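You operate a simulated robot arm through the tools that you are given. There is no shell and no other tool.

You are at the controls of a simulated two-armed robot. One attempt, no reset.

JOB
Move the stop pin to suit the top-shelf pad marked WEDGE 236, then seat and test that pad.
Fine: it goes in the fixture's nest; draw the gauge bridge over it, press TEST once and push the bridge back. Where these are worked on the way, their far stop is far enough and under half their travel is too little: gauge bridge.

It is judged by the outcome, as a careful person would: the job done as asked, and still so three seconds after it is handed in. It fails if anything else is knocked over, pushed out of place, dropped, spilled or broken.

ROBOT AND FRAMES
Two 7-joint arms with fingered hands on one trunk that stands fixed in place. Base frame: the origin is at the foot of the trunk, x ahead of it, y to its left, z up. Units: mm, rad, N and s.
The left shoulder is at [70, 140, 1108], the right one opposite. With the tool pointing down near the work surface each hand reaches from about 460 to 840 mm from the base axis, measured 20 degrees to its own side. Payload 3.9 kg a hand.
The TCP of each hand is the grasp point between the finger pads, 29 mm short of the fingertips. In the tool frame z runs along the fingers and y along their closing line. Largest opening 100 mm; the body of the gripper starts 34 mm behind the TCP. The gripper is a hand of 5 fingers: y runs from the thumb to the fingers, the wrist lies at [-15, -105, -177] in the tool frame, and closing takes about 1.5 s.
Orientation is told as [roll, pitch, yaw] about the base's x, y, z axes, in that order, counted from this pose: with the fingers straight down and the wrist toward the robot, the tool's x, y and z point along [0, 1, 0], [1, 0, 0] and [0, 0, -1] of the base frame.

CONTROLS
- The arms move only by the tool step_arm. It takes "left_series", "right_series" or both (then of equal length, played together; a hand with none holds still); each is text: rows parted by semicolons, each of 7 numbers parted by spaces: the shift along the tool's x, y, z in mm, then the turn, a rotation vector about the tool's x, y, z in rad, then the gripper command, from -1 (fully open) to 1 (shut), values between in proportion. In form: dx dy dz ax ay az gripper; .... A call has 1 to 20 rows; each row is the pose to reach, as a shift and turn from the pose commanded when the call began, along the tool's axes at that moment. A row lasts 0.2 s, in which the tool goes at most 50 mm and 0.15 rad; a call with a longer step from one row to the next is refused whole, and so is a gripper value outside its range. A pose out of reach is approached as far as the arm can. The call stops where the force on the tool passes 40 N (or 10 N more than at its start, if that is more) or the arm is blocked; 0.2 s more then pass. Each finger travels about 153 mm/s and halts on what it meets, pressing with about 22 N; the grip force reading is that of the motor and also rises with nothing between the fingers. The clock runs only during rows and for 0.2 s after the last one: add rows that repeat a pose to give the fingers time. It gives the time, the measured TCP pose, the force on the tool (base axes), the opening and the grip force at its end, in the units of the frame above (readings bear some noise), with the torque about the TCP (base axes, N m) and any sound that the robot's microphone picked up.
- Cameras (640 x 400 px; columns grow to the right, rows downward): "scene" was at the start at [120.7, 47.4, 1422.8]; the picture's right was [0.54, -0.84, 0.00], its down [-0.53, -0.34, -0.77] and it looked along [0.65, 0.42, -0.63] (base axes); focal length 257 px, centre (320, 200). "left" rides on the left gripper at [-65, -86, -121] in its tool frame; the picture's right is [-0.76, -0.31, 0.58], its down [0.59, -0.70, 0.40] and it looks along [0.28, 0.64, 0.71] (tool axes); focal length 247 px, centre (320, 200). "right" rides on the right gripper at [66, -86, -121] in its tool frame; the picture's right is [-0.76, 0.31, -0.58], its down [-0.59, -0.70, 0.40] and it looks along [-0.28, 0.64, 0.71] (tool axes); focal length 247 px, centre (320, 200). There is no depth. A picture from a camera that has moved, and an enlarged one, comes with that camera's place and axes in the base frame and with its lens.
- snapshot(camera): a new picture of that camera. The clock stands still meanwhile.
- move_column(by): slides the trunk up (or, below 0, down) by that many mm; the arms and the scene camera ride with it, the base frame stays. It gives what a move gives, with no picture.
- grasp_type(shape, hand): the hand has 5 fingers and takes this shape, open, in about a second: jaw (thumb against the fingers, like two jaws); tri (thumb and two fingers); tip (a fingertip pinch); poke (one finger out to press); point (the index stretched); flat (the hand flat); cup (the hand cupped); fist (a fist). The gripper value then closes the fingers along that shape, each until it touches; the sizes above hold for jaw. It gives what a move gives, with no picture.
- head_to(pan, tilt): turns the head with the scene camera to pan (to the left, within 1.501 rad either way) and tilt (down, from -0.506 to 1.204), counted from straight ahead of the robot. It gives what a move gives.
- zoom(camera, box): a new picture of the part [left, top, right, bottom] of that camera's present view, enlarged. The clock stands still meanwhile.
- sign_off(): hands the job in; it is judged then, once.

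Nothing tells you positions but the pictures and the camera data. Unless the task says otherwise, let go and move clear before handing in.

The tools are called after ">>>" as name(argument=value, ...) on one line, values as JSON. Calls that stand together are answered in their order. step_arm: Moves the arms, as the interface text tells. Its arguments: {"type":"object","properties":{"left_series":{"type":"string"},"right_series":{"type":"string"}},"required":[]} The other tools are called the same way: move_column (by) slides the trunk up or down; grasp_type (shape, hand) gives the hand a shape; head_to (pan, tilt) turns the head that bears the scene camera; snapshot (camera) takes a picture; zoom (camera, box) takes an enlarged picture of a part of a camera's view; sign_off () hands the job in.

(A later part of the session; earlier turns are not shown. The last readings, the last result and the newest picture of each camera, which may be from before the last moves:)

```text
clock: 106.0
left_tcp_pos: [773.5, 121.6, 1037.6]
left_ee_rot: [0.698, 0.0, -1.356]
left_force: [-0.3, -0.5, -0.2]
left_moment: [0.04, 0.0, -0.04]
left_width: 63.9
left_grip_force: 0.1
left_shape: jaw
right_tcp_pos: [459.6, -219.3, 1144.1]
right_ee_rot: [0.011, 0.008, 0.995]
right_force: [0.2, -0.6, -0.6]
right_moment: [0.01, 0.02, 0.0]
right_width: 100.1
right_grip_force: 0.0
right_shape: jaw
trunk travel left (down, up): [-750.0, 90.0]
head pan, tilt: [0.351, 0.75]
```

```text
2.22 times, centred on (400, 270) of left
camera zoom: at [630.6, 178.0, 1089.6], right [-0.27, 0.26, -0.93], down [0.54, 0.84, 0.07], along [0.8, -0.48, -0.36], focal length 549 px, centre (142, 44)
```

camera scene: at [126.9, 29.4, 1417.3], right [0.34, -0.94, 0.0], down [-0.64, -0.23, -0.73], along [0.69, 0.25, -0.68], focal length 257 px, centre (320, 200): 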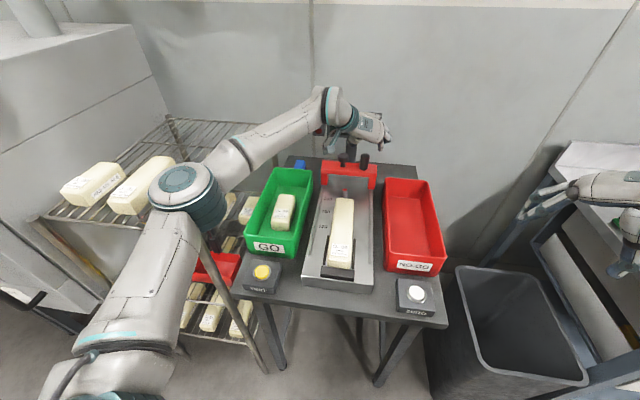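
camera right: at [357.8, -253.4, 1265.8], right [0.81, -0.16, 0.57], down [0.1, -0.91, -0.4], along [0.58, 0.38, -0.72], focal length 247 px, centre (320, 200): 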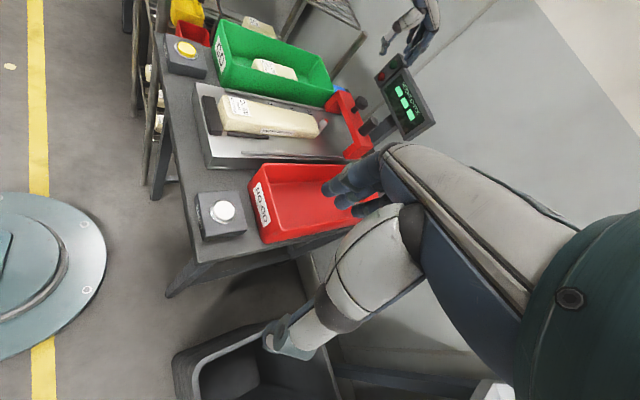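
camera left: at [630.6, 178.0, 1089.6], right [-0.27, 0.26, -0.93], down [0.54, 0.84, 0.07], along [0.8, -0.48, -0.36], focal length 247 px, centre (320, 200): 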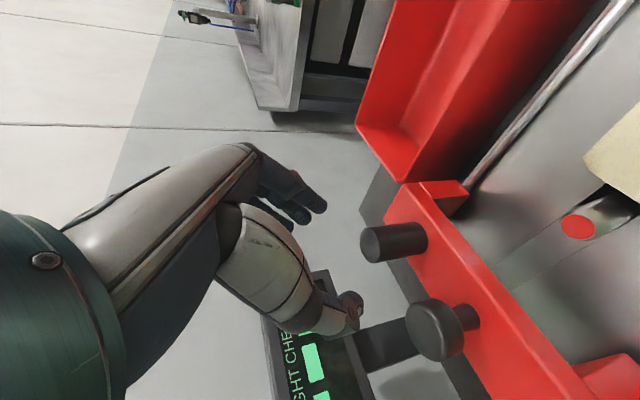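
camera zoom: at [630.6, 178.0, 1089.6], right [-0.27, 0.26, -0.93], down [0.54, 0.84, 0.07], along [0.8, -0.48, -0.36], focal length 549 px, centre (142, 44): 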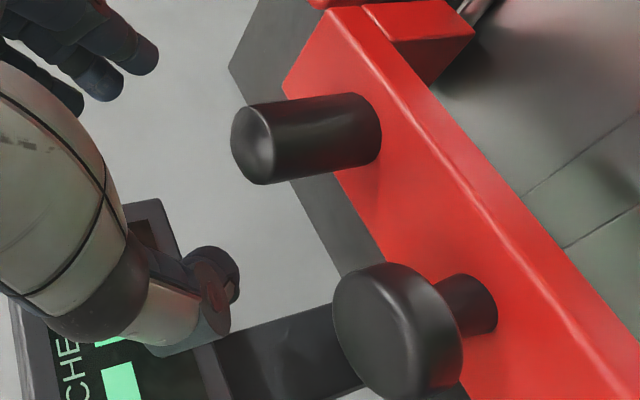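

The cylinder axis is at [794, 124.5], z 933–984. I'll narrow the opening to 50 mm (to keep the thumb clear of the mushroom knob) and descend so the fingers straddle the cylinder.

>>> step_arm(left_series="0 1.5 0 0 0 0 0; -9 1.5 16 0 0 0 0; -18 1.5 33 0 0 0 0; -27 1.5 50 0 0 0 0; -27 1.5 50 0 0 0 0; -27 1.5 50 0 0 0 0")

>>> zoom(camera="left", box=[280, 170, 480, 350])

>>> zoom(camera="right", box=[280, 30, 460, 160])

>>> zoom(camera="scene", box=[310, 90, 420, 190])

```text
clock: 107.4
left_tcp_pos: [782.8, 122.8, 984.8]
left_ee_rot: [0.702, 0.0, -1.354]
left_force: [-0.4, -0.3, -0.8]
left_moment: [-0.04, 0.04, 0.01]
left_width: 50.4
left_grip_force: 0.1
left_shape: jaw
right_tcp_pos: [460.2, -217.7, 1143.6]
right_ee_rot: [0.01, 0.009, 0.992]
right_force: [0.1, 0.4, 0.0]
right_moment: [0.01, -0.02, 0.0]
right_width: 100.0
right_grip_force: 0.1
right_shape: jaw
trunk travel left (down, up): [-750.0, 90.0]
head pan, tilt: [0.351, 0.75]
```

```text
2.22 times, centred on (380, 260) of left
camera zoom: at [640.5, 178.3, 1035.4], right [-0.27, 0.25, -0.93], down [0.54, 0.84, 0.07], along [0.8, -0.48, -0.36], focal length 549 px, centre (187, 67)
```

zoom: 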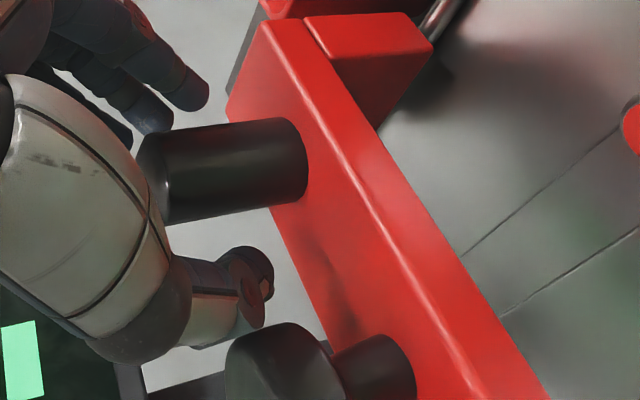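

```text
3.08 times, centred on (370, 95) of right
camera zoom: at [357.3, -253.3, 1266.0], right [0.81, -0.16, 0.57], down [0.1, -0.91, -0.4], along [0.58, 0.38, -0.72], focal length 760 px, centre (166, 523)
```

zoom: 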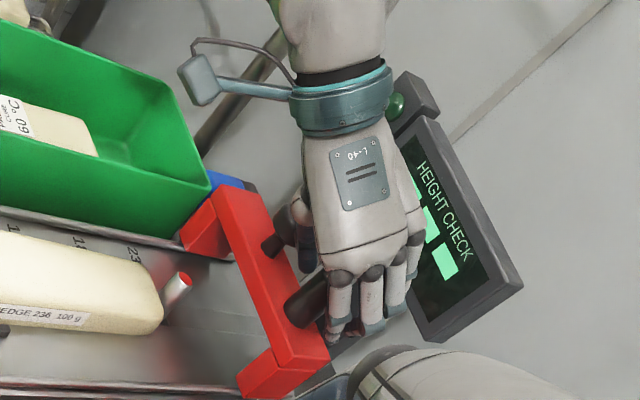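

```text
4.00 times, centred on (365, 140) of scene
camera zoom: at [126.6, 29.6, 1417.3], right [0.34, -0.94, 0.0], down [-0.64, -0.23, -0.73], along [0.69, 0.25, -0.68], focal length 1028 px, centre (140, 440)
```

zoom: 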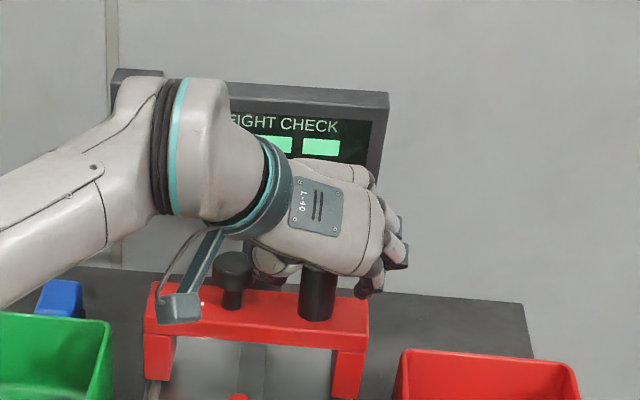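

The cylinder lies between thumb and fingers. I'll go down another ~13 mm and close.

>>> step_arm(left_series="-2.5 0.5 6 0 0 0 0; -5 0.5 12.5 0 0 0 0; -5 0.5 12.5 0 0 0 0; -5 0.5 12.5 0 0 0 0.3; -5 0.5 12.5 0 0 0 0.6; -5 0.5 12.5 0 0 0 1; -5 0.5 12.5 0 0 0 1; -5 0.5 12.5 0 0 0 1; -5 0.5 12.5 0 0 0 1")

>>> zoom(camera="left", box=[280, 170, 480, 350])

>>> zoom(camera="right", box=[280, 30, 460, 160])

```text
clock: 109.4
left_tcp_pos: [786.0, 123.8, 970.8]
left_ee_rot: [0.699, 0.0, -1.355]
left_force: [0.2, -0.1, 0.2]
left_moment: [0.01, 0.04, 0.02]
left_width: 0.1
left_grip_force: 21.9
left_shape: jaw
right_tcp_pos: [458.9, -218.1, 1143.6]
right_ee_rot: [0.01, 0.008, 0.992]
right_force: [0.2, 0.2, 0.8]
right_moment: [0.02, 0.01, 0.01]
right_width: 100.0
right_grip_force: 0.0
right_shape: jaw
trunk travel left (down, up): [-750.0, 90.0]
head pan, tilt: [0.351, 0.75]
```

```text
2.22 times, centred on (380, 260) of left
camera zoom: at [643.4, 179.4, 1022.1], right [-0.27, 0.26, -0.93], down [0.54, 0.84, 0.07], along [0.8, -0.48, -0.36], focal length 549 px, centre (187, 67)
```

zoom: 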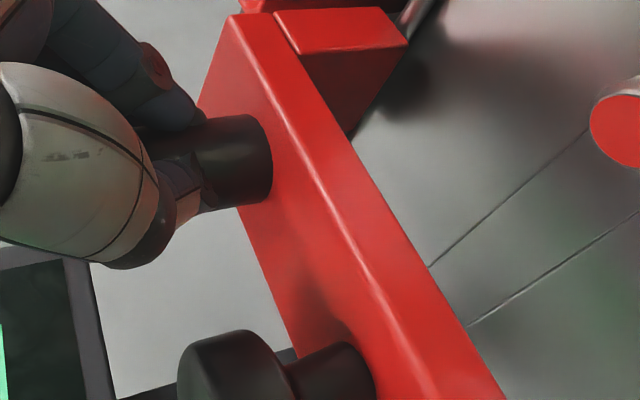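

```text
3.08 times, centred on (370, 95) of right
camera zoom: at [357.3, -253.3, 1266.0], right [0.81, -0.16, 0.57], down [0.1, -0.91, -0.4], along [0.58, 0.38, -0.72], focal length 760 px, centre (166, 523)
```

zoom: 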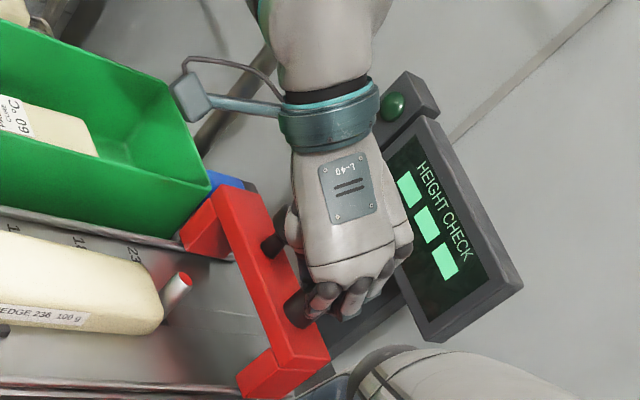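

The hand is closed around the cylinder (the free fingers are fully shut, so the width reads 0). I'll pull gently toward the robot along the rail and watch whether the bridge follows.

>>> step_arm(left_series="-2.5 0 -2 0 0 0 1; -5 0 -4 0 0 0 1; -8 0 -6.5 0 0 0 1; -12 0 -10 0 0 0 1; -12 0 -10 0 0 0 1")

>>> zoom(camera="right", box=[280, 30, 460, 160])

>>> zoom(camera="left", box=[280, 170, 480, 350])

```text
clock: 110.6
left_tcp_pos: [771.5, 119.5, 972.1]
left_ee_rot: [0.701, 0.0, -1.354]
left_force: [0.5, -0.6, 0.6]
left_moment: [-0.02, 0.01, 0.04]
left_width: 0.1
left_grip_force: 21.7
left_shape: jaw
right_tcp_pos: [459.2, -218.2, 1142.9]
right_ee_rot: [0.01, 0.009, 0.995]
right_force: [0.4, 0.3, 0.7]
right_moment: [-0.02, -0.02, -0.01]
right_width: 100.2
right_grip_force: 0.0
right_shape: jaw
trunk travel left (down, up): [-750.0, 90.0]
head pan, tilt: [0.351, 0.75]
```

```text
3.08 times, centred on (370, 95) of right
camera zoom: at [357.5, -253.5, 1265.9], right [0.81, -0.16, 0.57], down [0.1, -0.91, -0.4], along [0.58, 0.38, -0.72], focal length 760 px, centre (166, 523)
```

zoom: 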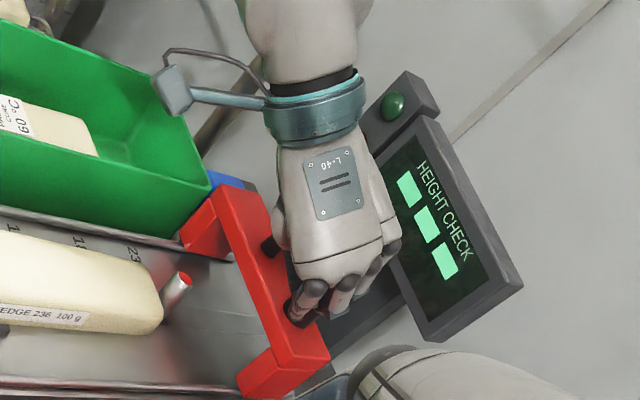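

```text
2.22 times, centred on (380, 260) of left
camera zoom: at [627.7, 175.4, 1022.8], right [-0.27, 0.26, -0.93], down [0.54, 0.84, 0.07], along [0.8, -0.48, -0.36], focal length 549 px, centre (187, 67)
```

zoom: 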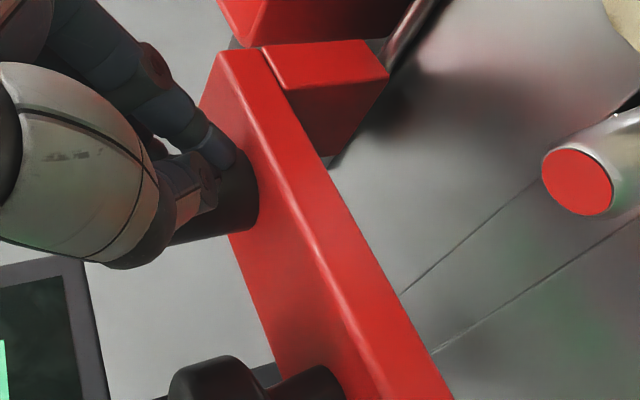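

The bridge did not follow: the fingers closed without catching the cylinder and slid freely, so it isn't a usable handle. I'll open, rise, shift left and take the mushroom knob instead, which is centred at about [786, 191, 967].

>>> step_arm(left_series="0 0 0 0 0 0 0.4; 9 -1.5 -22 0 0 0 0; 18 -3 -44 0 0 0 -0.1; 26 -25 -36 0 0 0 -0.1; 34 -46 -28 0 0 0 -0.1; 42 -66.6 -21 0 0 0 -0.1; 42 -66.6 -21 0 0 0 -0.1")

>>> zoom(camera="left", box=[280, 130, 520, 330])

>>> zoom(camera="right", box=[280, 30, 460, 160])

```text
clock: 112.2
left_tcp_pos: [773.8, 187.3, 1013.4]
left_ee_rot: [0.7, 0.0, -1.353]
left_force: [-0.1, -0.1, 0.8]
left_moment: [-0.02, 0.0, 0.02]
left_width: 54.8
left_grip_force: 0.1
left_shape: jaw
right_tcp_pos: [458.6, -219.8, 1143.4]
right_ee_rot: [0.009, 0.009, 0.993]
right_force: [0.2, -0.3, -0.2]
right_moment: [-0.02, -0.02, -0.01]
right_width: 99.7
right_grip_force: 0.1
right_shape: jaw
trunk travel left (down, up): [-750.0, 90.0]
head pan, tilt: [0.351, 0.75]
```

```text
2.00 times, centred on (400, 230) of left
camera zoom: at [630.4, 243.5, 1064.4], right [-0.27, 0.26, -0.93], down [0.54, 0.84, 0.07], along [0.8, -0.48, -0.36], focal length 494 px, centre (160, 140)
```

zoom: 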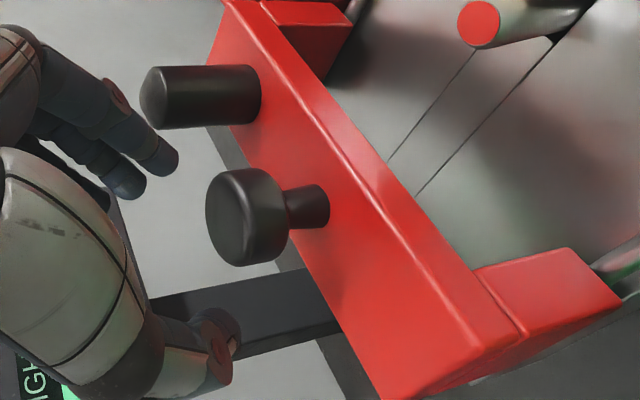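

```text
3.08 times, centred on (370, 95) of right
camera zoom: at [357.3, -253.5, 1265.9], right [0.81, -0.16, 0.57], down [0.1, -0.91, -0.4], along [0.58, 0.38, -0.72], focal length 760 px, centre (166, 523)
```

zoom: 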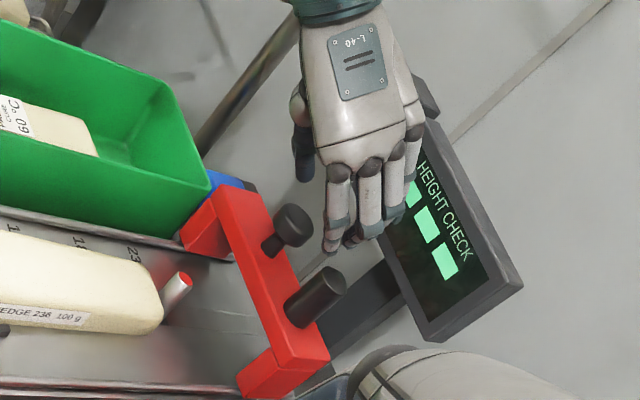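

Clear view: the mushroom head is at about tool (-19.5, 4, 43). I'll approach part-way, then re-measure.

>>> step_arm(left_series="-7 2 7 0 0 0 -0.1; -15 4 14 0 0 0 -0.1; -18 4 20 0 0 0 -0.1; -18 4 20 0 0 0 -0.1; -18 4 20 0 0 0 -0.1")

>>> zoom(camera="left", box=[260, 130, 460, 310])

>>> zoom(camera="right", box=[310, 60, 410, 140])

```text
clock: 113.4
left_tcp_pos: [774.1, 182.5, 989.0]
left_ee_rot: [0.701, 0.0, -1.354]
left_force: [0.0, -0.3, -0.1]
left_moment: [-0.03, 0.01, -0.01]
left_width: 54.8
left_grip_force: 0.1
left_shape: jaw
right_tcp_pos: [458.9, -218.2, 1144.1]
right_ee_rot: [0.011, 0.007, 0.993]
right_force: [0.9, 0.2, 0.0]
right_moment: [0.0, -0.01, 0.0]
right_width: 99.8
right_grip_force: 0.1
right_shape: jaw
trunk travel left (down, up): [-750.0, 90.0]
head pan, tilt: [0.351, 0.75]
```

```text
2.22 times, centred on (360, 220) of left
camera zoom: at [631.3, 239.1, 1040.0], right [-0.27, 0.26, -0.93], down [0.54, 0.84, 0.07], along [0.8, -0.48, -0.36], focal length 549 px, centre (231, 156)
```

zoom: 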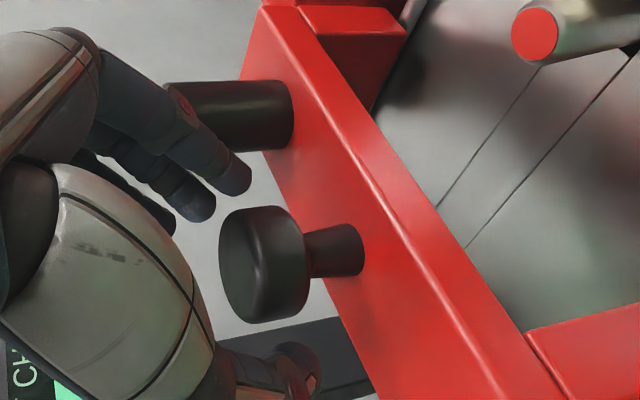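

```text
5.00 times, centred on (360, 100) of right
camera zoom: at [357.3, -253.3, 1266.0], right [0.81, -0.16, 0.57], down [0.1, -0.91, -0.4], along [0.58, 0.38, -0.72], focal length 1235 px, centre (120, 700)
```

zoom: 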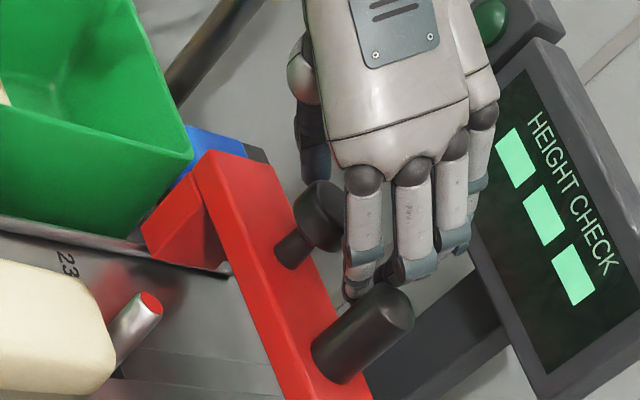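

The mushroom head is now at tool (-2, 1, 27), centred between thumb and fingers. I'll advance 18 mm along the fingers and close.

>>> step_arm(left_series="-1 0.5 9 0 0 0 -0.1; -2 0.5 18 0 0 0 -0.1; -2 0.5 18 0 0 0 -0.1; -2 0.5 18 0 0 0 -0.1")

>>> zoom(camera="left", box=[260, 130, 460, 310])

```text
clock: 114.4
left_tcp_pos: [785.2, 185.0, 974.4]
left_ee_rot: [0.699, 0.001, -1.356]
left_force: [0.1, 0.0, -0.3]
left_moment: [0.0, -0.01, -0.01]
left_width: 55.1
left_grip_force: 0.1
left_shape: jaw
right_tcp_pos: [459.0, -218.6, 1143.9]
right_ee_rot: [0.012, 0.008, 0.994]
right_force: [-0.5, -0.9, 0.4]
right_moment: [-0.01, -0.02, -0.02]
right_width: 99.5
right_grip_force: 0.0
right_shape: jaw
trunk travel left (down, up): [-750.0, 90.0]
head pan, tilt: [0.351, 0.75]
```

```text
2.22 times, centred on (360, 220) of left
camera zoom: at [642.6, 241.1, 1025.1], right [-0.27, 0.25, -0.93], down [0.54, 0.84, 0.07], along [0.8, -0.48, -0.36], focal length 549 px, centre (231, 156)
```

zoom: 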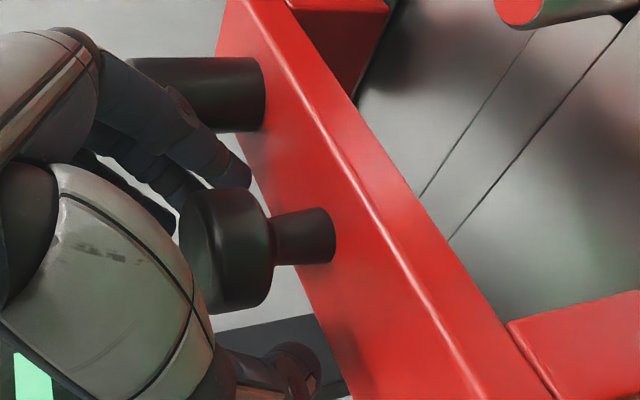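

>>> step_arm(left_series="0 0 0 0 0 0 0.1; 0 0 0 0 0 0 0.3; 0 0 0 0 0 0 0.6; 0 0 0 0 0 0 1; 0 0 0 0 0 0 1; 0 0 0 0 0 0 1; 0 0 0 0 0 0 1; 0 0 0 0 0 0 1")

>>> zoom(camera="left", box=[260, 130, 460, 310])

>>> zoom(camera="right", box=[310, 60, 410, 140])

```text
clock: 116.2
left_tcp_pos: [785.7, 186.8, 973.3]
left_ee_rot: [0.698, 0.0, -1.353]
left_force: [0.6, 4.6, -4.4]
left_moment: [-0.01, -0.04, 0.02]
left_width: 16.1
left_grip_force: 22.0
left_shape: jaw
right_tcp_pos: [460.1, -218.4, 1143.2]
right_ee_rot: [0.011, 0.01, 0.994]
right_force: [-0.5, 1.1, 0.2]
right_moment: [-0.01, -0.02, 0.01]
right_width: 99.7
right_grip_force: 0.0
right_shape: jaw
trunk travel left (down, up): [-750.0, 90.0]
head pan, tilt: [0.351, 0.75]
```

```text
2.22 times, centred on (360, 220) of left
camera zoom: at [643.1, 243.0, 1024.0], right [-0.27, 0.25, -0.93], down [0.54, 0.84, 0.07], along [0.8, -0.48, -0.36], focal length 549 px, centre (231, 156)
```

zoom: 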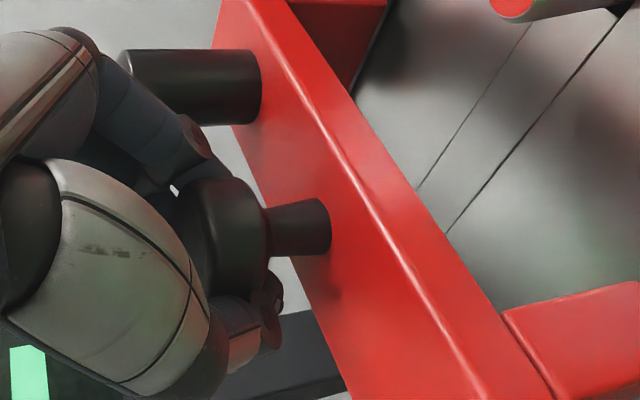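

```text
5.00 times, centred on (360, 100) of right
camera zoom: at [358.3, -251.8, 1266.0], right [0.81, -0.15, 0.57], down [0.1, -0.91, -0.4], along [0.58, 0.38, -0.72], focal length 1235 px, centre (120, 700)
```

zoom: 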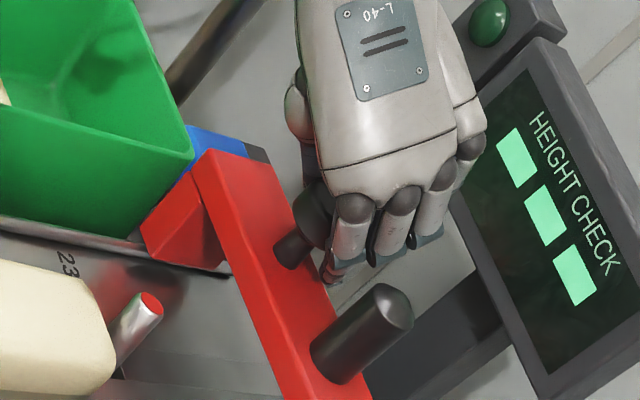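

Now the fingers are holding the mushroom knob (16 mm, with reaction force). I'll pull gently along the rail direction and check that the bridge follows.

>>> step_arm(left_series="-3 0 -2.6 0 0 0 1; -6 0 -5.2 0 0 0 1; -9 0 -7.7 0 0 0 1; -13 0 -11 0 0 0 1; -17 0 -14.3 0 0 0 1; -17 0 -14.3 0 0 0 1")

>>> zoom(camera="right", box=[280, 50, 420, 150])

>>> zoom(camera="left", box=[260, 130, 460, 310])

```text
clock: 117.6
left_tcp_pos: [764.0, 183.5, 972.6]
left_ee_rot: [0.7, 0.001, -1.353]
left_force: [-0.8, 6.5, -1.9]
left_moment: [0.0, 0.01, -0.02]
left_width: 16.1
left_grip_force: 22.2
left_shape: jaw
right_tcp_pos: [458.8, -217.7, 1143.8]
right_ee_rot: [0.01, 0.008, 0.993]
right_force: [0.0, -0.2, -0.3]
right_moment: [0.03, 0.01, 0.0]
right_width: 99.8
right_grip_force: 0.0
right_shape: jaw
trunk travel left (down, up): [-750.0, 90.0]
head pan, tilt: [0.351, 0.75]
```

```text
4.00 times, centred on (350, 100) of right
camera zoom: at [357.5, -252.0, 1266.2], right [0.81, -0.15, 0.57], down [0.1, -0.91, -0.4], along [0.58, 0.38, -0.72], focal length 988 px, centre (200, 600)
```

zoom: 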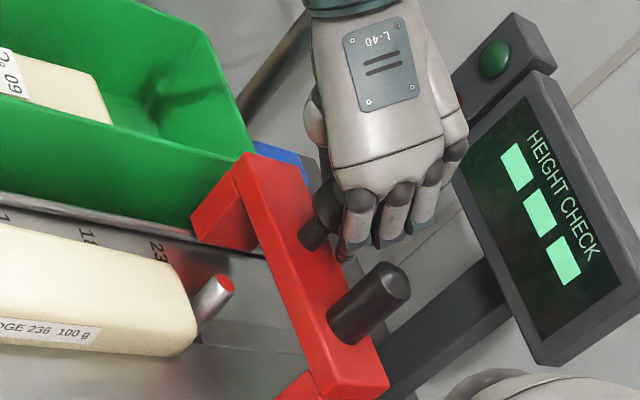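

```text
2.22 times, centred on (360, 220) of left
camera zoom: at [620.4, 238.4, 1023.4], right [-0.27, 0.25, -0.93], down [0.54, 0.84, 0.07], along [0.8, -0.48, -0.36], focal length 549 px, centre (231, 156)
```

zoom: 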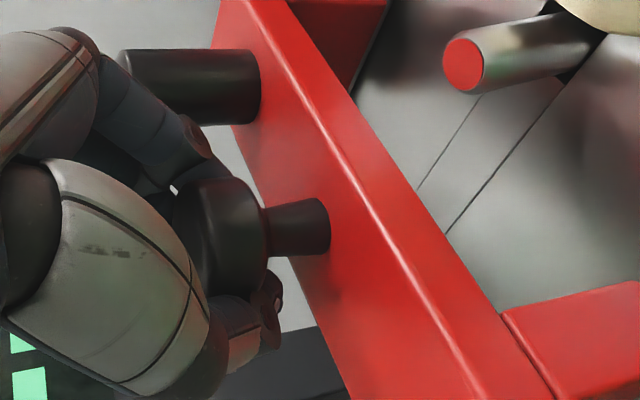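

The bridge follows the hand. I'll keep pulling along the rail in stages, watching the force.

>>> step_arm(left_series="-7.6 -0.5 -6.4 0 0 0 1; -15.3 -1 -12.9 0 0 0 1; -22.9 -1.5 -19.3 0 0 0 1; -30.6 -2 -25.8 0 0 0 1; -38.2 -2 -32.2 0 0 0 1; -45.8 -2 -38.7 0 0 0 1; -53.5 -2 -45.1 0 0 0 1; -53.5 -2 -45.1 0 0 0 1")

>>> zoom(camera="right", box=[240, 40, 420, 160])

>>> snapshot(camera="scene")

```text
clock: 119.4
left_tcp_pos: [696.0, 170.8, 972.8]
left_ee_rot: [0.697, -0.001, -1.355]
left_force: [-1.2, 4.1, -6.8]
left_moment: [0.0, -0.02, -0.06]
left_width: 16.2
left_grip_force: 22.3
left_shape: jaw
right_tcp_pos: [460.0, -217.9, 1143.0]
right_ee_rot: [0.009, 0.01, 0.994]
right_force: [0.0, -0.2, -0.3]
right_moment: [0.01, 0.0, -0.03]
right_width: 99.8
right_grip_force: 0.1
right_shape: jaw
trunk travel left (down, up): [-750.0, 90.0]
head pan, tilt: [0.351, 0.75]
```

```text
3.33 times, centred on (330, 100) of right
camera zoom: at [358.1, -252.3, 1265.9], right [0.81, -0.16, 0.57], down [0.1, -0.91, -0.4], along [0.58, 0.38, -0.72], focal length 823 px, centre (287, 533)
```

zoom: 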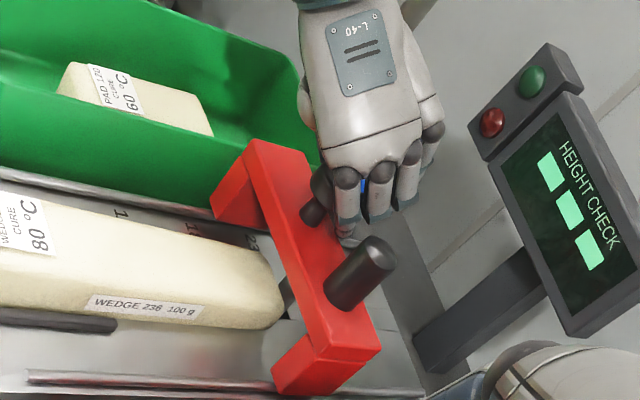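

```text
taken
camera scene: at [127.6, 30.7, 1417.2], right [0.34, -0.94, 0.0], down [-0.64, -0.23, -0.73], along [0.69, 0.25, -0.68], focal length 257 px, centre (320, 200)
```

scene: 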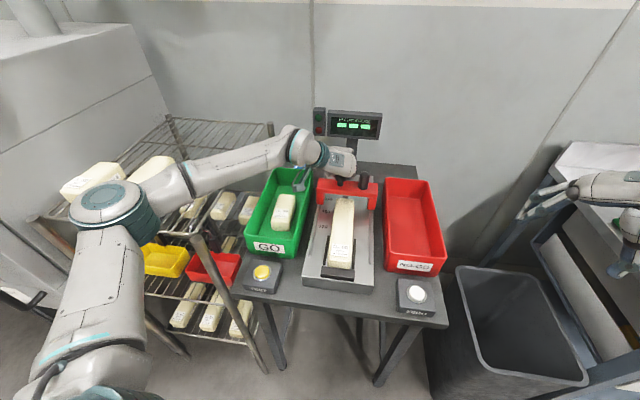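

The bridge is sliding well over the pin and pad. I'll continue pulling.

>>> step_arm(left_series="-7.6 -0.3 -6.4 0 0 0 1; -15.3 -0.6 -12.9 0 0 0 1; -22.9 -1 -19.3 0 0 0 1; -30.6 -1 -25.8 0 0 0 1; -38.2 -1 -32.2 0 0 0 1; -45.8 -1 -38.7 0 0 0 1; -53.5 -1 -45.1 0 0 0 1; -53.5 -1 -45.1 0 0 0 1")

>>> zoom(camera="right", box=[200, 40, 400, 165])

>>> snapshot(camera="scene")

```text
clock: 121.2
left_tcp_pos: [626.5, 154.9, 972.6]
left_ee_rot: [0.698, -0.002, -1.353]
left_force: [-1.1, 4.4, -4.9]
left_moment: [0.0, -0.01, -0.04]
left_width: 16.1
left_grip_force: 22.1
left_shape: jaw
right_tcp_pos: [460.0, -219.1, 1144.7]
right_ee_rot: [0.011, 0.01, 0.992]
right_force: [0.0, -1.0, 0.1]
right_moment: [0.03, -0.03, 0.03]
right_width: 99.6
right_grip_force: 0.0
right_shape: jaw
trunk travel left (down, up): [-750.0, 90.0]
head pan, tilt: [0.351, 0.75]
```

```text
3.20 times, centred on (300, 102) of right
camera zoom: at [357.8, -252.0, 1266.1], right [0.81, -0.15, 0.57], down [0.1, -0.91, -0.4], along [0.58, 0.38, -0.72], focal length 790 px, centre (384, 512)
```

zoom: 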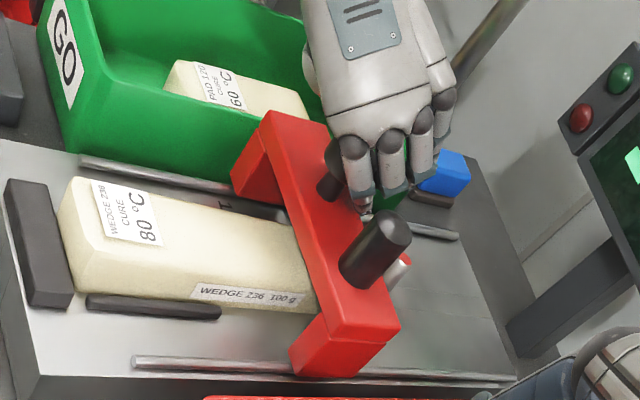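

```text
taken
camera scene: at [127.2, 31.0, 1417.2], right [0.34, -0.94, 0.0], down [-0.64, -0.24, -0.73], along [0.69, 0.25, -0.68], focal length 257 px, centre (320, 200)
```

scene: 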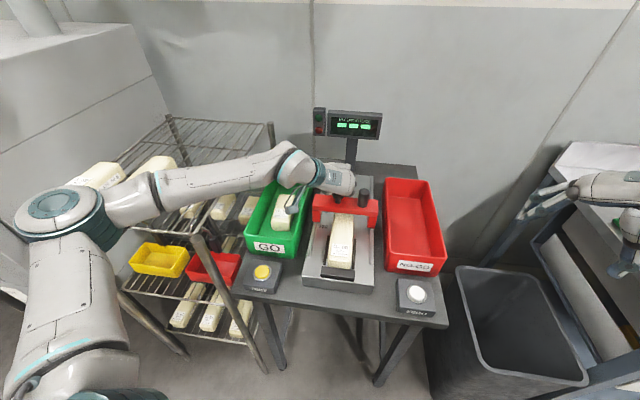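

Smooth so far (about 163 mm drawn). I'll continue toward the far stop in stages.

>>> step_arm(left_series="-7.6 -0.3 -6.4 0 0 0 1; -15.3 -0.6 -12.9 0 0 0 1; -22.9 -1 -19.3 0 0 0 1; -30.6 -1 -25.8 0 0 0 1; -38.2 -1 -32.2 0 0 0 1; -38.2 -1 -32.2 0 0 0 1")

>>> zoom(camera="right", box=[190, 50, 370, 165])

>>> zoom(camera="scene", box=[240, 130, 440, 310])

```text
clock: 122.6
left_tcp_pos: [575.1, 144.7, 974.2]
left_ee_rot: [0.699, -0.002, -1.356]
left_force: [-2.1, 5.1, -5.0]
left_moment: [0.0, -0.01, 0.01]
left_width: 16.0
left_grip_force: 22.1
left_shape: jaw
right_tcp_pos: [459.4, -217.4, 1143.5]
right_ee_rot: [0.009, 0.01, 0.992]
right_force: [0.6, 0.1, 1.0]
right_moment: [0.01, 0.02, 0.03]
right_width: 100.2
right_grip_force: 0.0
right_shape: jaw
trunk travel left (down, up): [-750.0, 90.0]
head pan, tilt: [0.351, 0.75]
```

```text
3.48 times, centred on (280, 108) of right
camera zoom: at [357.5, -252.2, 1266.2], right [0.81, -0.16, 0.57], down [0.1, -0.91, -0.4], along [0.58, 0.38, -0.72], focal length 859 px, centre (459, 522)
```

zoom: 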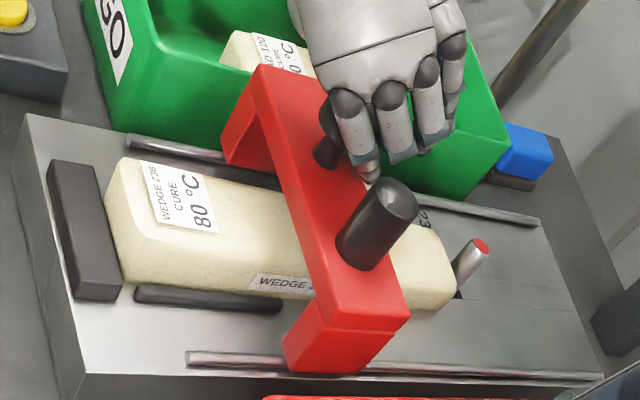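

```text
2.22 times, centred on (340, 220) of scene
camera zoom: at [126.8, 30.8, 1417.3], right [0.34, -0.94, 0.0], down [-0.64, -0.24, -0.73], along [0.69, 0.25, -0.68], focal length 571 px, centre (276, 156)
```

zoom: 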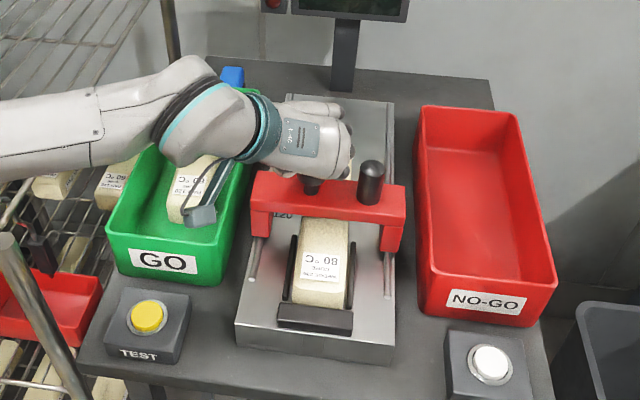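

About 215 mm drawn and still no stop. I'll go on in smaller steps to find the far stop gently.

>>> step_arm(left_series="-6 -0.3 -5.1 0 0 0 1; -12 -0.6 -10.2 0 0 0 1; -18.3 -1 -15.5 0 0 0 1; -18.3 -1 -15.5 0 0 0 1")

>>> step_arm(left_series="-5 -0.3 -4.2 0 0 0 1; -10 -0.6 -8.4 0 0 0 1; -15.3 -0.6 -12.9 0 0 0 1; -15.3 -0.6 -12.9 0 0 0 1")

>>> zoom(camera="right", box=[190, 50, 370, 165])

```text
clock: 123.4
left_tcp_pos: [568.7, 147.2, 972.4]
left_ee_rot: [0.712, 0.005, -1.345]
left_force: [31.2, -0.3, -10.6]
left_moment: [-0.1, -0.07, -0.02]
left_width: 13.6
left_grip_force: 22.2
left_shape: jaw
right_tcp_pos: [464.6, -219.5, 1141.2]
right_ee_rot: [0.014, 0.011, 0.992]
right_force: [0.0, -0.1, 0.4]
right_moment: [0.02, -0.03, -0.02]
right_width: 99.9
right_grip_force: 0.0
right_shape: jaw
trunk travel left (down, up): [-750.0, 90.0]
head pan, tilt: [0.351, 0.75]
stopped in row 3 (left hand): the force on the tool passed its limit at 44 N (the readings are from after the stop); the commanded pose is now the measured one
```

```text
clock: 123.8
left_tcp_pos: [568.4, 148.5, 973.0]
left_ee_rot: [0.719, 0.003, -1.34]
left_force: [37.6, -2.6, -16.2]
left_moment: [-0.09, -0.15, 0.01]
left_width: 12.2
left_grip_force: 22.2
left_shape: jaw
right_tcp_pos: [465.7, -219.6, 1139.4]
right_ee_rot: [0.015, 0.011, 0.992]
right_force: [-0.5, -1.0, 0.6]
right_moment: [0.0, -0.01, -0.02]
right_width: 100.1
right_grip_force: 0.1
right_shape: jaw
trunk travel left (down, up): [-750.0, 90.0]
head pan, tilt: [0.351, 0.75]
stopped in row 1 (left hand): the force on the tool passed its limit at 46 N (the readings are from after the stop); the commanded pose is now the measured one
```

```text
3.48 times, centred on (280, 108) of right
camera zoom: at [364.5, -254.7, 1263.3], right [0.81, -0.16, 0.56], down [0.1, -0.91, -0.4], along [0.57, 0.38, -0.72], focal length 859 px, centre (459, 522)
```

zoom: 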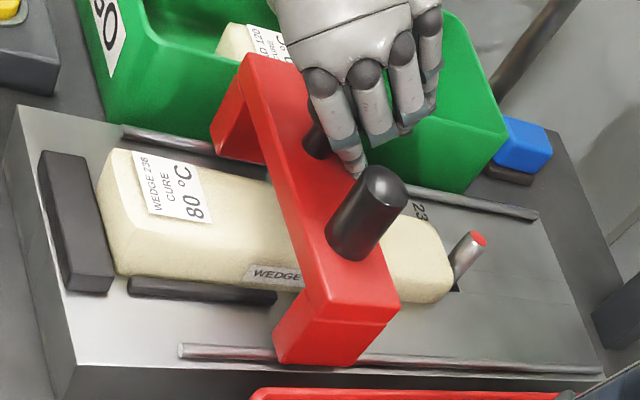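

The bridge hit something solid after about 220 mm of travel, most likely its far stop. I'll relax the pull a little and look at whether the bar clears the pad.

>>> step_arm(left_series="2 0 1.6 0 0 0 1; 5 0 4 0 0 0 1; 5 0 4 0 0 0 1; 5 0 4 0 0 0 1")

>>> zoom(camera="scene", box=[300, 190, 400, 290])

>>> zoom(camera="right", box=[200, 70, 310, 160])

>>> snapshot(camera="left")

```text
clock: 124.8
left_tcp_pos: [568.8, 147.0, 972.9]
left_ee_rot: [0.716, 0.001, -1.347]
left_force: [18.5, 0.9, -15.7]
left_moment: [0.01, -0.08, -0.06]
left_width: 12.6
left_grip_force: 22.6
left_shape: jaw
right_tcp_pos: [464.2, -217.6, 1140.8]
right_ee_rot: [0.014, 0.01, 0.994]
right_force: [0.1, 0.5, 0.5]
right_moment: [0.03, 0.02, -0.02]
right_width: 100.2
right_grip_force: 0.0
right_shape: jaw
trunk travel left (down, up): [-750.0, 90.0]
head pan, tilt: [0.351, 0.75]
```

```text
4.00 times, centred on (350, 240) of scene
camera zoom: at [133.3, 30.3, 1416.6], right [0.34, -0.94, 0.0], down [-0.64, -0.23, -0.73], along [0.68, 0.25, -0.69], focal length 1028 px, centre (200, 40)
```

zoom: 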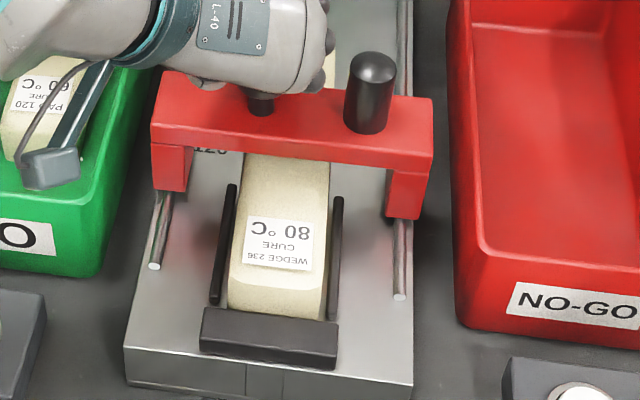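

```text
4.44 times, centred on (255, 115) of right
camera zoom: at [363.1, -252.7, 1264.3], right [0.81, -0.16, 0.56], down [0.1, -0.91, -0.4], along [0.57, 0.38, -0.72], focal length 1098 px, centre (609, 578)
```

zoom: 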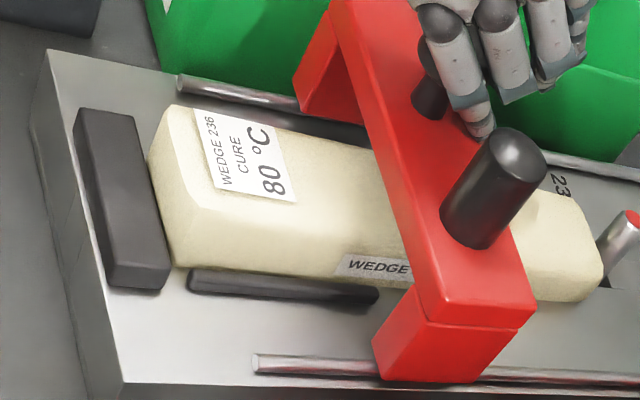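

```text
taken
camera left: at [425.3, 201.5, 1022.4], right [-0.26, 0.26, -0.93], down [0.53, 0.84, 0.09], along [0.81, -0.47, -0.35], focal length 247 px, centre (320, 200)
```

left: 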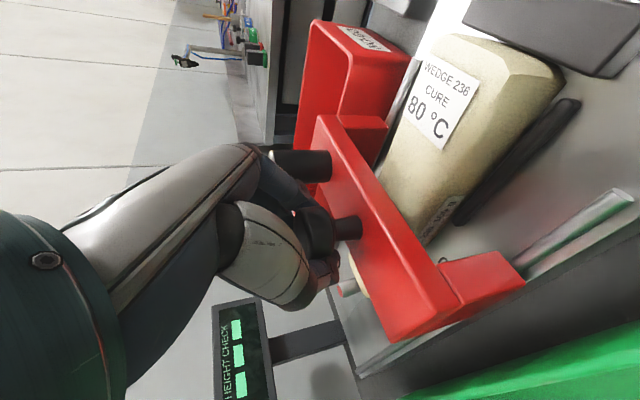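

The pad is undisturbed, the bar clears it, and the travel is 220 mm, consistent with the far stop. I'll relax the remaining pull, open the hand and withdraw upward along the finger direction.

>>> step_arm(left_series="3 0 2.5 0 0 0 1; 6 0 5 0 0 0 1; 8 0 6.5 0 0 0 1; 8 0 6.5 0 0 0 1")

```text
clock: 125.8
left_tcp_pos: [578.6, 149.6, 979.9]
left_ee_rot: [0.727, -0.002, -1.345]
left_force: [7.4, -1.2, 0.5]
left_moment: [0.0, -0.02, 0.1]
left_width: 12.0
left_grip_force: 22.4
left_shape: jaw
right_tcp_pos: [461.0, -219.4, 1141.8]
right_ee_rot: [0.01, 0.008, 0.992]
right_force: [0.5, 0.1, 0.9]
right_moment: [-0.01, -0.01, -0.02]
right_width: 100.0
right_grip_force: 0.1
right_shape: jaw
trunk travel left (down, up): [-750.0, 90.0]
head pan, tilt: [0.351, 0.75]
```

>>> step_arm(left_series="0 0 0 0 0 0 0.7; 0 0 0 0 0 0 0.3; 0 0 0 0 0 0 -0.1; 0 0 0 0 0 0 -0.2; 0 0 0 0 0 0 -0.2")

>>> zoom(camera="right", box=[190, 50, 370, 165])

>>> snapshot(camera="left")

```text
clock: 127.0
left_tcp_pos: [576.3, 149.9, 978.0]
left_ee_rot: [0.722, -0.001, -1.344]
left_force: [0.0, 1.1, 0.5]
left_moment: [0.02, 0.0, 0.01]
left_width: 60.0
left_grip_force: 0.1
left_shape: jaw
right_tcp_pos: [458.7, -218.6, 1143.0]
right_ee_rot: [0.008, 0.01, 0.992]
right_force: [-0.1, -0.5, 0.3]
right_moment: [0.01, 0.0, -0.02]
right_width: 99.8
right_grip_force: 0.0
right_shape: jaw
trunk travel left (down, up): [-750.0, 90.0]
head pan, tilt: [0.351, 0.75]
```

```text
3.48 times, centred on (280, 108) of right
camera zoom: at [357.4, -253.3, 1266.0], right [0.81, -0.16, 0.57], down [0.1, -0.91, -0.4], along [0.58, 0.38, -0.72], focal length 859 px, centre (459, 522)
```

zoom: 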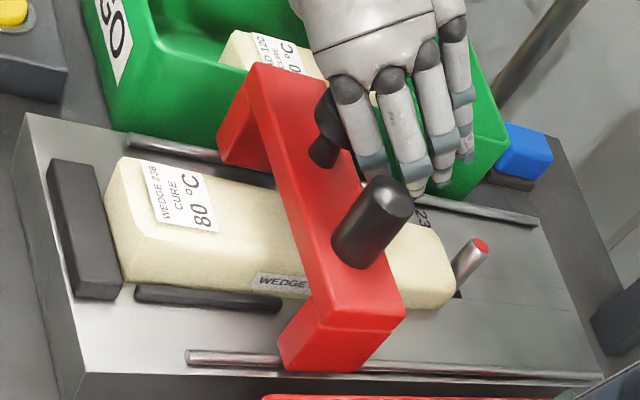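

```text
taken
camera left: at [431.2, 203.7, 1025.9], right [-0.25, 0.26, -0.93], down [0.53, 0.84, 0.09], along [0.81, -0.47, -0.35], focal length 247 px, centre (320, 200)
```

left: 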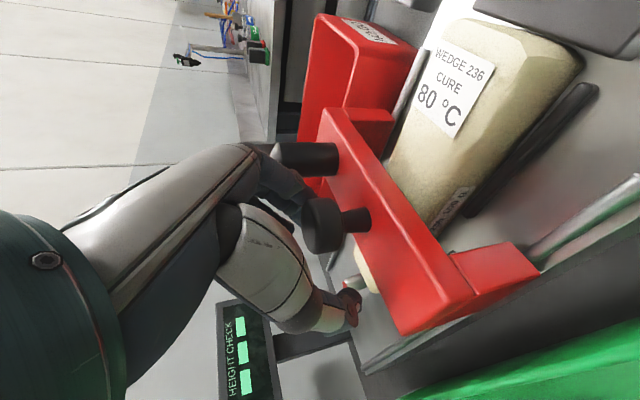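

The hand is open and the bridge stays at the far stop. I'll withdraw the hand back and up, clear of the knob.

>>> step_arm(left_series="0 0 -12 0 0 0 -0.2; 0 0 -25 0 0 0 -0.2; 4 0 -45 0 0 0 -0.2; 12 0 -65 0 0 0 -0.2; 25 0 -85 0 0 0 -0.2; 40 0 -105 0 0 0 -0.2; 40 0 -105 0 0 0 -0.2")

>>> snapshot(camera="scene")

>>> snapshot(camera="left")

```text
clock: 128.6
left_tcp_pos: [536.9, 141.3, 1085.0]
left_ee_rot: [0.722, -0.003, -1.346]
left_force: [-0.2, 0.6, -0.1]
left_moment: [0.03, -0.01, 0.03]
left_width: 59.5
left_grip_force: 0.0
left_shape: jaw
right_tcp_pos: [458.5, -218.4, 1143.5]
right_ee_rot: [0.011, 0.01, 0.993]
right_force: [-0.1, -0.4, -0.7]
right_moment: [-0.02, 0.0, -0.03]
right_width: 100.0
right_grip_force: 0.1
right_shape: jaw
trunk travel left (down, up): [-750.0, 90.0]
head pan, tilt: [0.351, 0.75]
```

```text
taken
camera scene: at [126.9, 29.8, 1417.3], right [0.34, -0.94, 0.0], down [-0.64, -0.23, -0.73], along [0.69, 0.25, -0.68], focal length 257 px, centre (320, 200)
```

scene: 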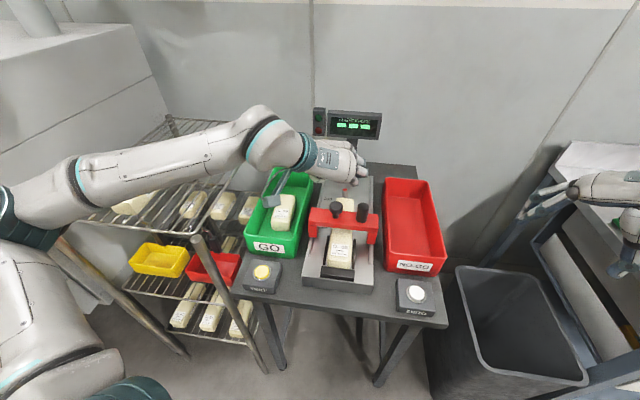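

```text
taken
camera left: at [393.4, 194.6, 1132.8], right [-0.25, 0.26, -0.93], down [0.53, 0.84, 0.09], along [0.81, -0.47, -0.35], focal length 247 px, centre (320, 200)
```

left: 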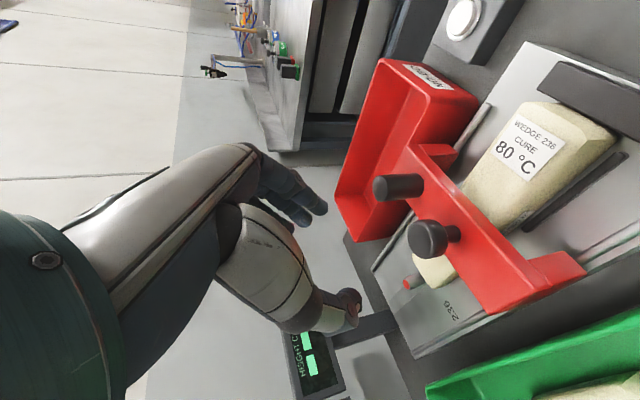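

Next the TEST button. I'll bring the hand back to vertical and move it toward the area above the TEST box.

>>> step_arm(left_series="-4 -12 -6 0 -0.12 0 -0.2; -9 -24 -12 0 -0.24 0 -0.2; -13 -36 -18 0 -0.36 0 -0.2; -18 -48 -25 0 -0.48 0 -0.2; -22 -60 -31 0 -0.6 0 -0.2; -27 -72 -37 0 -0.722 0 -0.2; -27 -72 -37 0 -0.722 0 -0.2")

>>> snapshot(camera="scene")

>>> snapshot(camera="left")

```text
clock: 130.2
left_tcp_pos: [476.3, 203.2, 1092.5]
left_ee_rot: [0.001, -0.002, -1.345]
left_force: [0.1, 1.0, 0.7]
left_moment: [-0.02, -0.02, -0.02]
left_width: 60.0
left_grip_force: 0.0
left_shape: jaw
right_tcp_pos: [458.2, -218.1, 1141.9]
right_ee_rot: [0.009, 0.007, 0.993]
right_force: [0.3, 0.0, -0.1]
right_moment: [-0.01, -0.01, 0.02]
right_width: 99.9
right_grip_force: 0.1
right_shape: jaw
trunk travel left (down, up): [-750.0, 90.0]
head pan, tilt: [0.351, 0.75]
```

```text
taken
camera scene: at [126.6, 29.3, 1417.3], right [0.34, -0.94, 0.0], down [-0.64, -0.23, -0.73], along [0.69, 0.25, -0.68], focal length 257 px, centre (320, 200)
```

scene: 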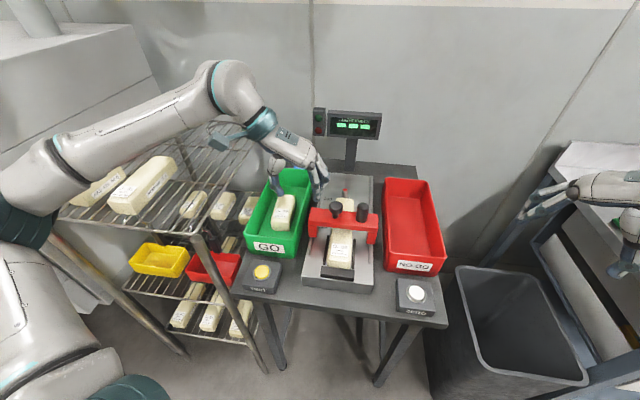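

```text
taken
camera left: at [394.3, 270.4, 1214.0], right [-0.81, 0.13, -0.58], down [0.42, 0.82, -0.4], along [0.42, -0.56, -0.71], focal length 247 px, centre (320, 200)
```

left: 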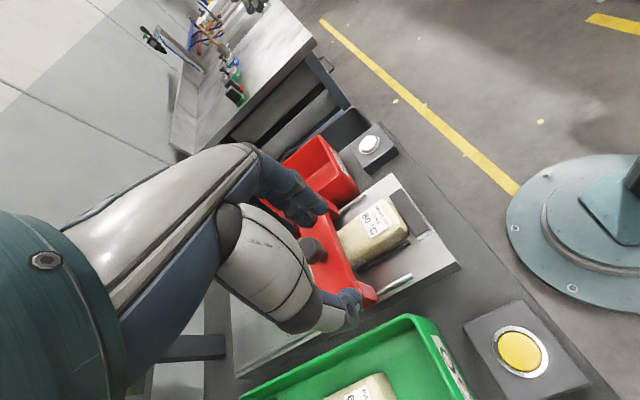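

The TEST button is at about [397, 281, 860]. I'll switch the left hand to the poke shape here in free space and look at where the finger tip is.

>>> grasp_type(shape="poke", hand="left")

>>> snapshot(camera="left")

>>> zoom(camera="right", box=[160, 0, 400, 160])

>>> zoom(camera="scene", box=[200, 80, 400, 230])

```text
clock: 131.1
left_tcp_pos: [477.4, 202.4, 1092.2]
left_ee_rot: [0.001, -0.002, -1.345]
left_force: [0.0, 0.7, -0.3]
left_moment: [0.01, 0.01, 0.0]
left_width: 0.0
left_grip_force: 0.2
left_shape: poke
right_tcp_pos: [459.2, -218.0, 1143.1]
right_ee_rot: [0.012, 0.008, 0.992]
right_force: [1.0, -0.4, -0.8]
right_moment: [0.0, -0.01, -0.01]
right_width: 99.5
right_grip_force: 0.0
right_shape: jaw
trunk travel left (down, up): [-750.0, 90.0]
head pan, tilt: [0.351, 0.75]
```

```text
taken
camera left: at [394.4, 270.5, 1213.7], right [-0.81, 0.13, -0.58], down [0.42, 0.82, -0.4], along [0.42, -0.56, -0.71], focal length 247 px, centre (320, 200)
```

left: 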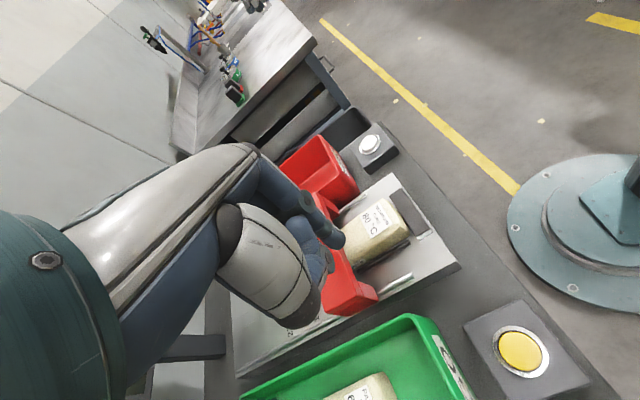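

```text
2.50 times, centred on (280, 80) of right
camera zoom: at [357.2, -253.3, 1266.1], right [0.81, -0.16, 0.57], down [0.1, -0.91, -0.4], along [0.58, 0.38, -0.72], focal length 617 px, centre (420, 500)
```

zoom: 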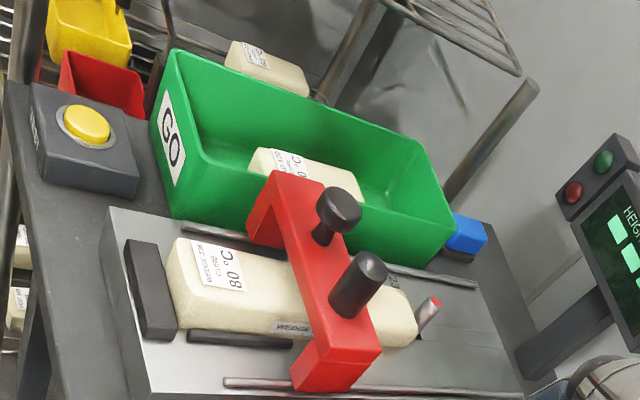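

```text
2.67 times, centred on (300, 155) of scene
camera zoom: at [126.6, 29.6, 1417.3], right [0.34, -0.94, 0.0], down [-0.64, -0.23, -0.73], along [0.69, 0.25, -0.68], focal length 685 px, centre (373, 320)
```

zoom: 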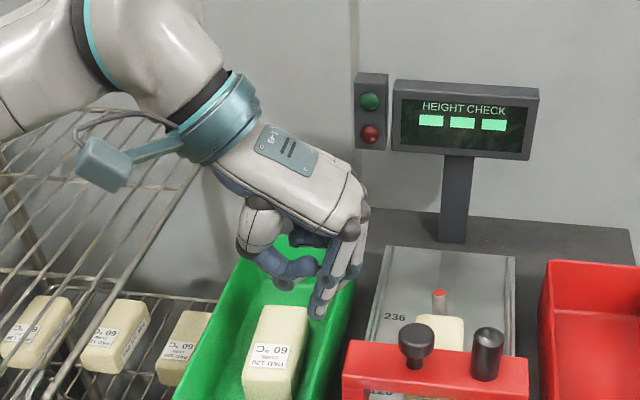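

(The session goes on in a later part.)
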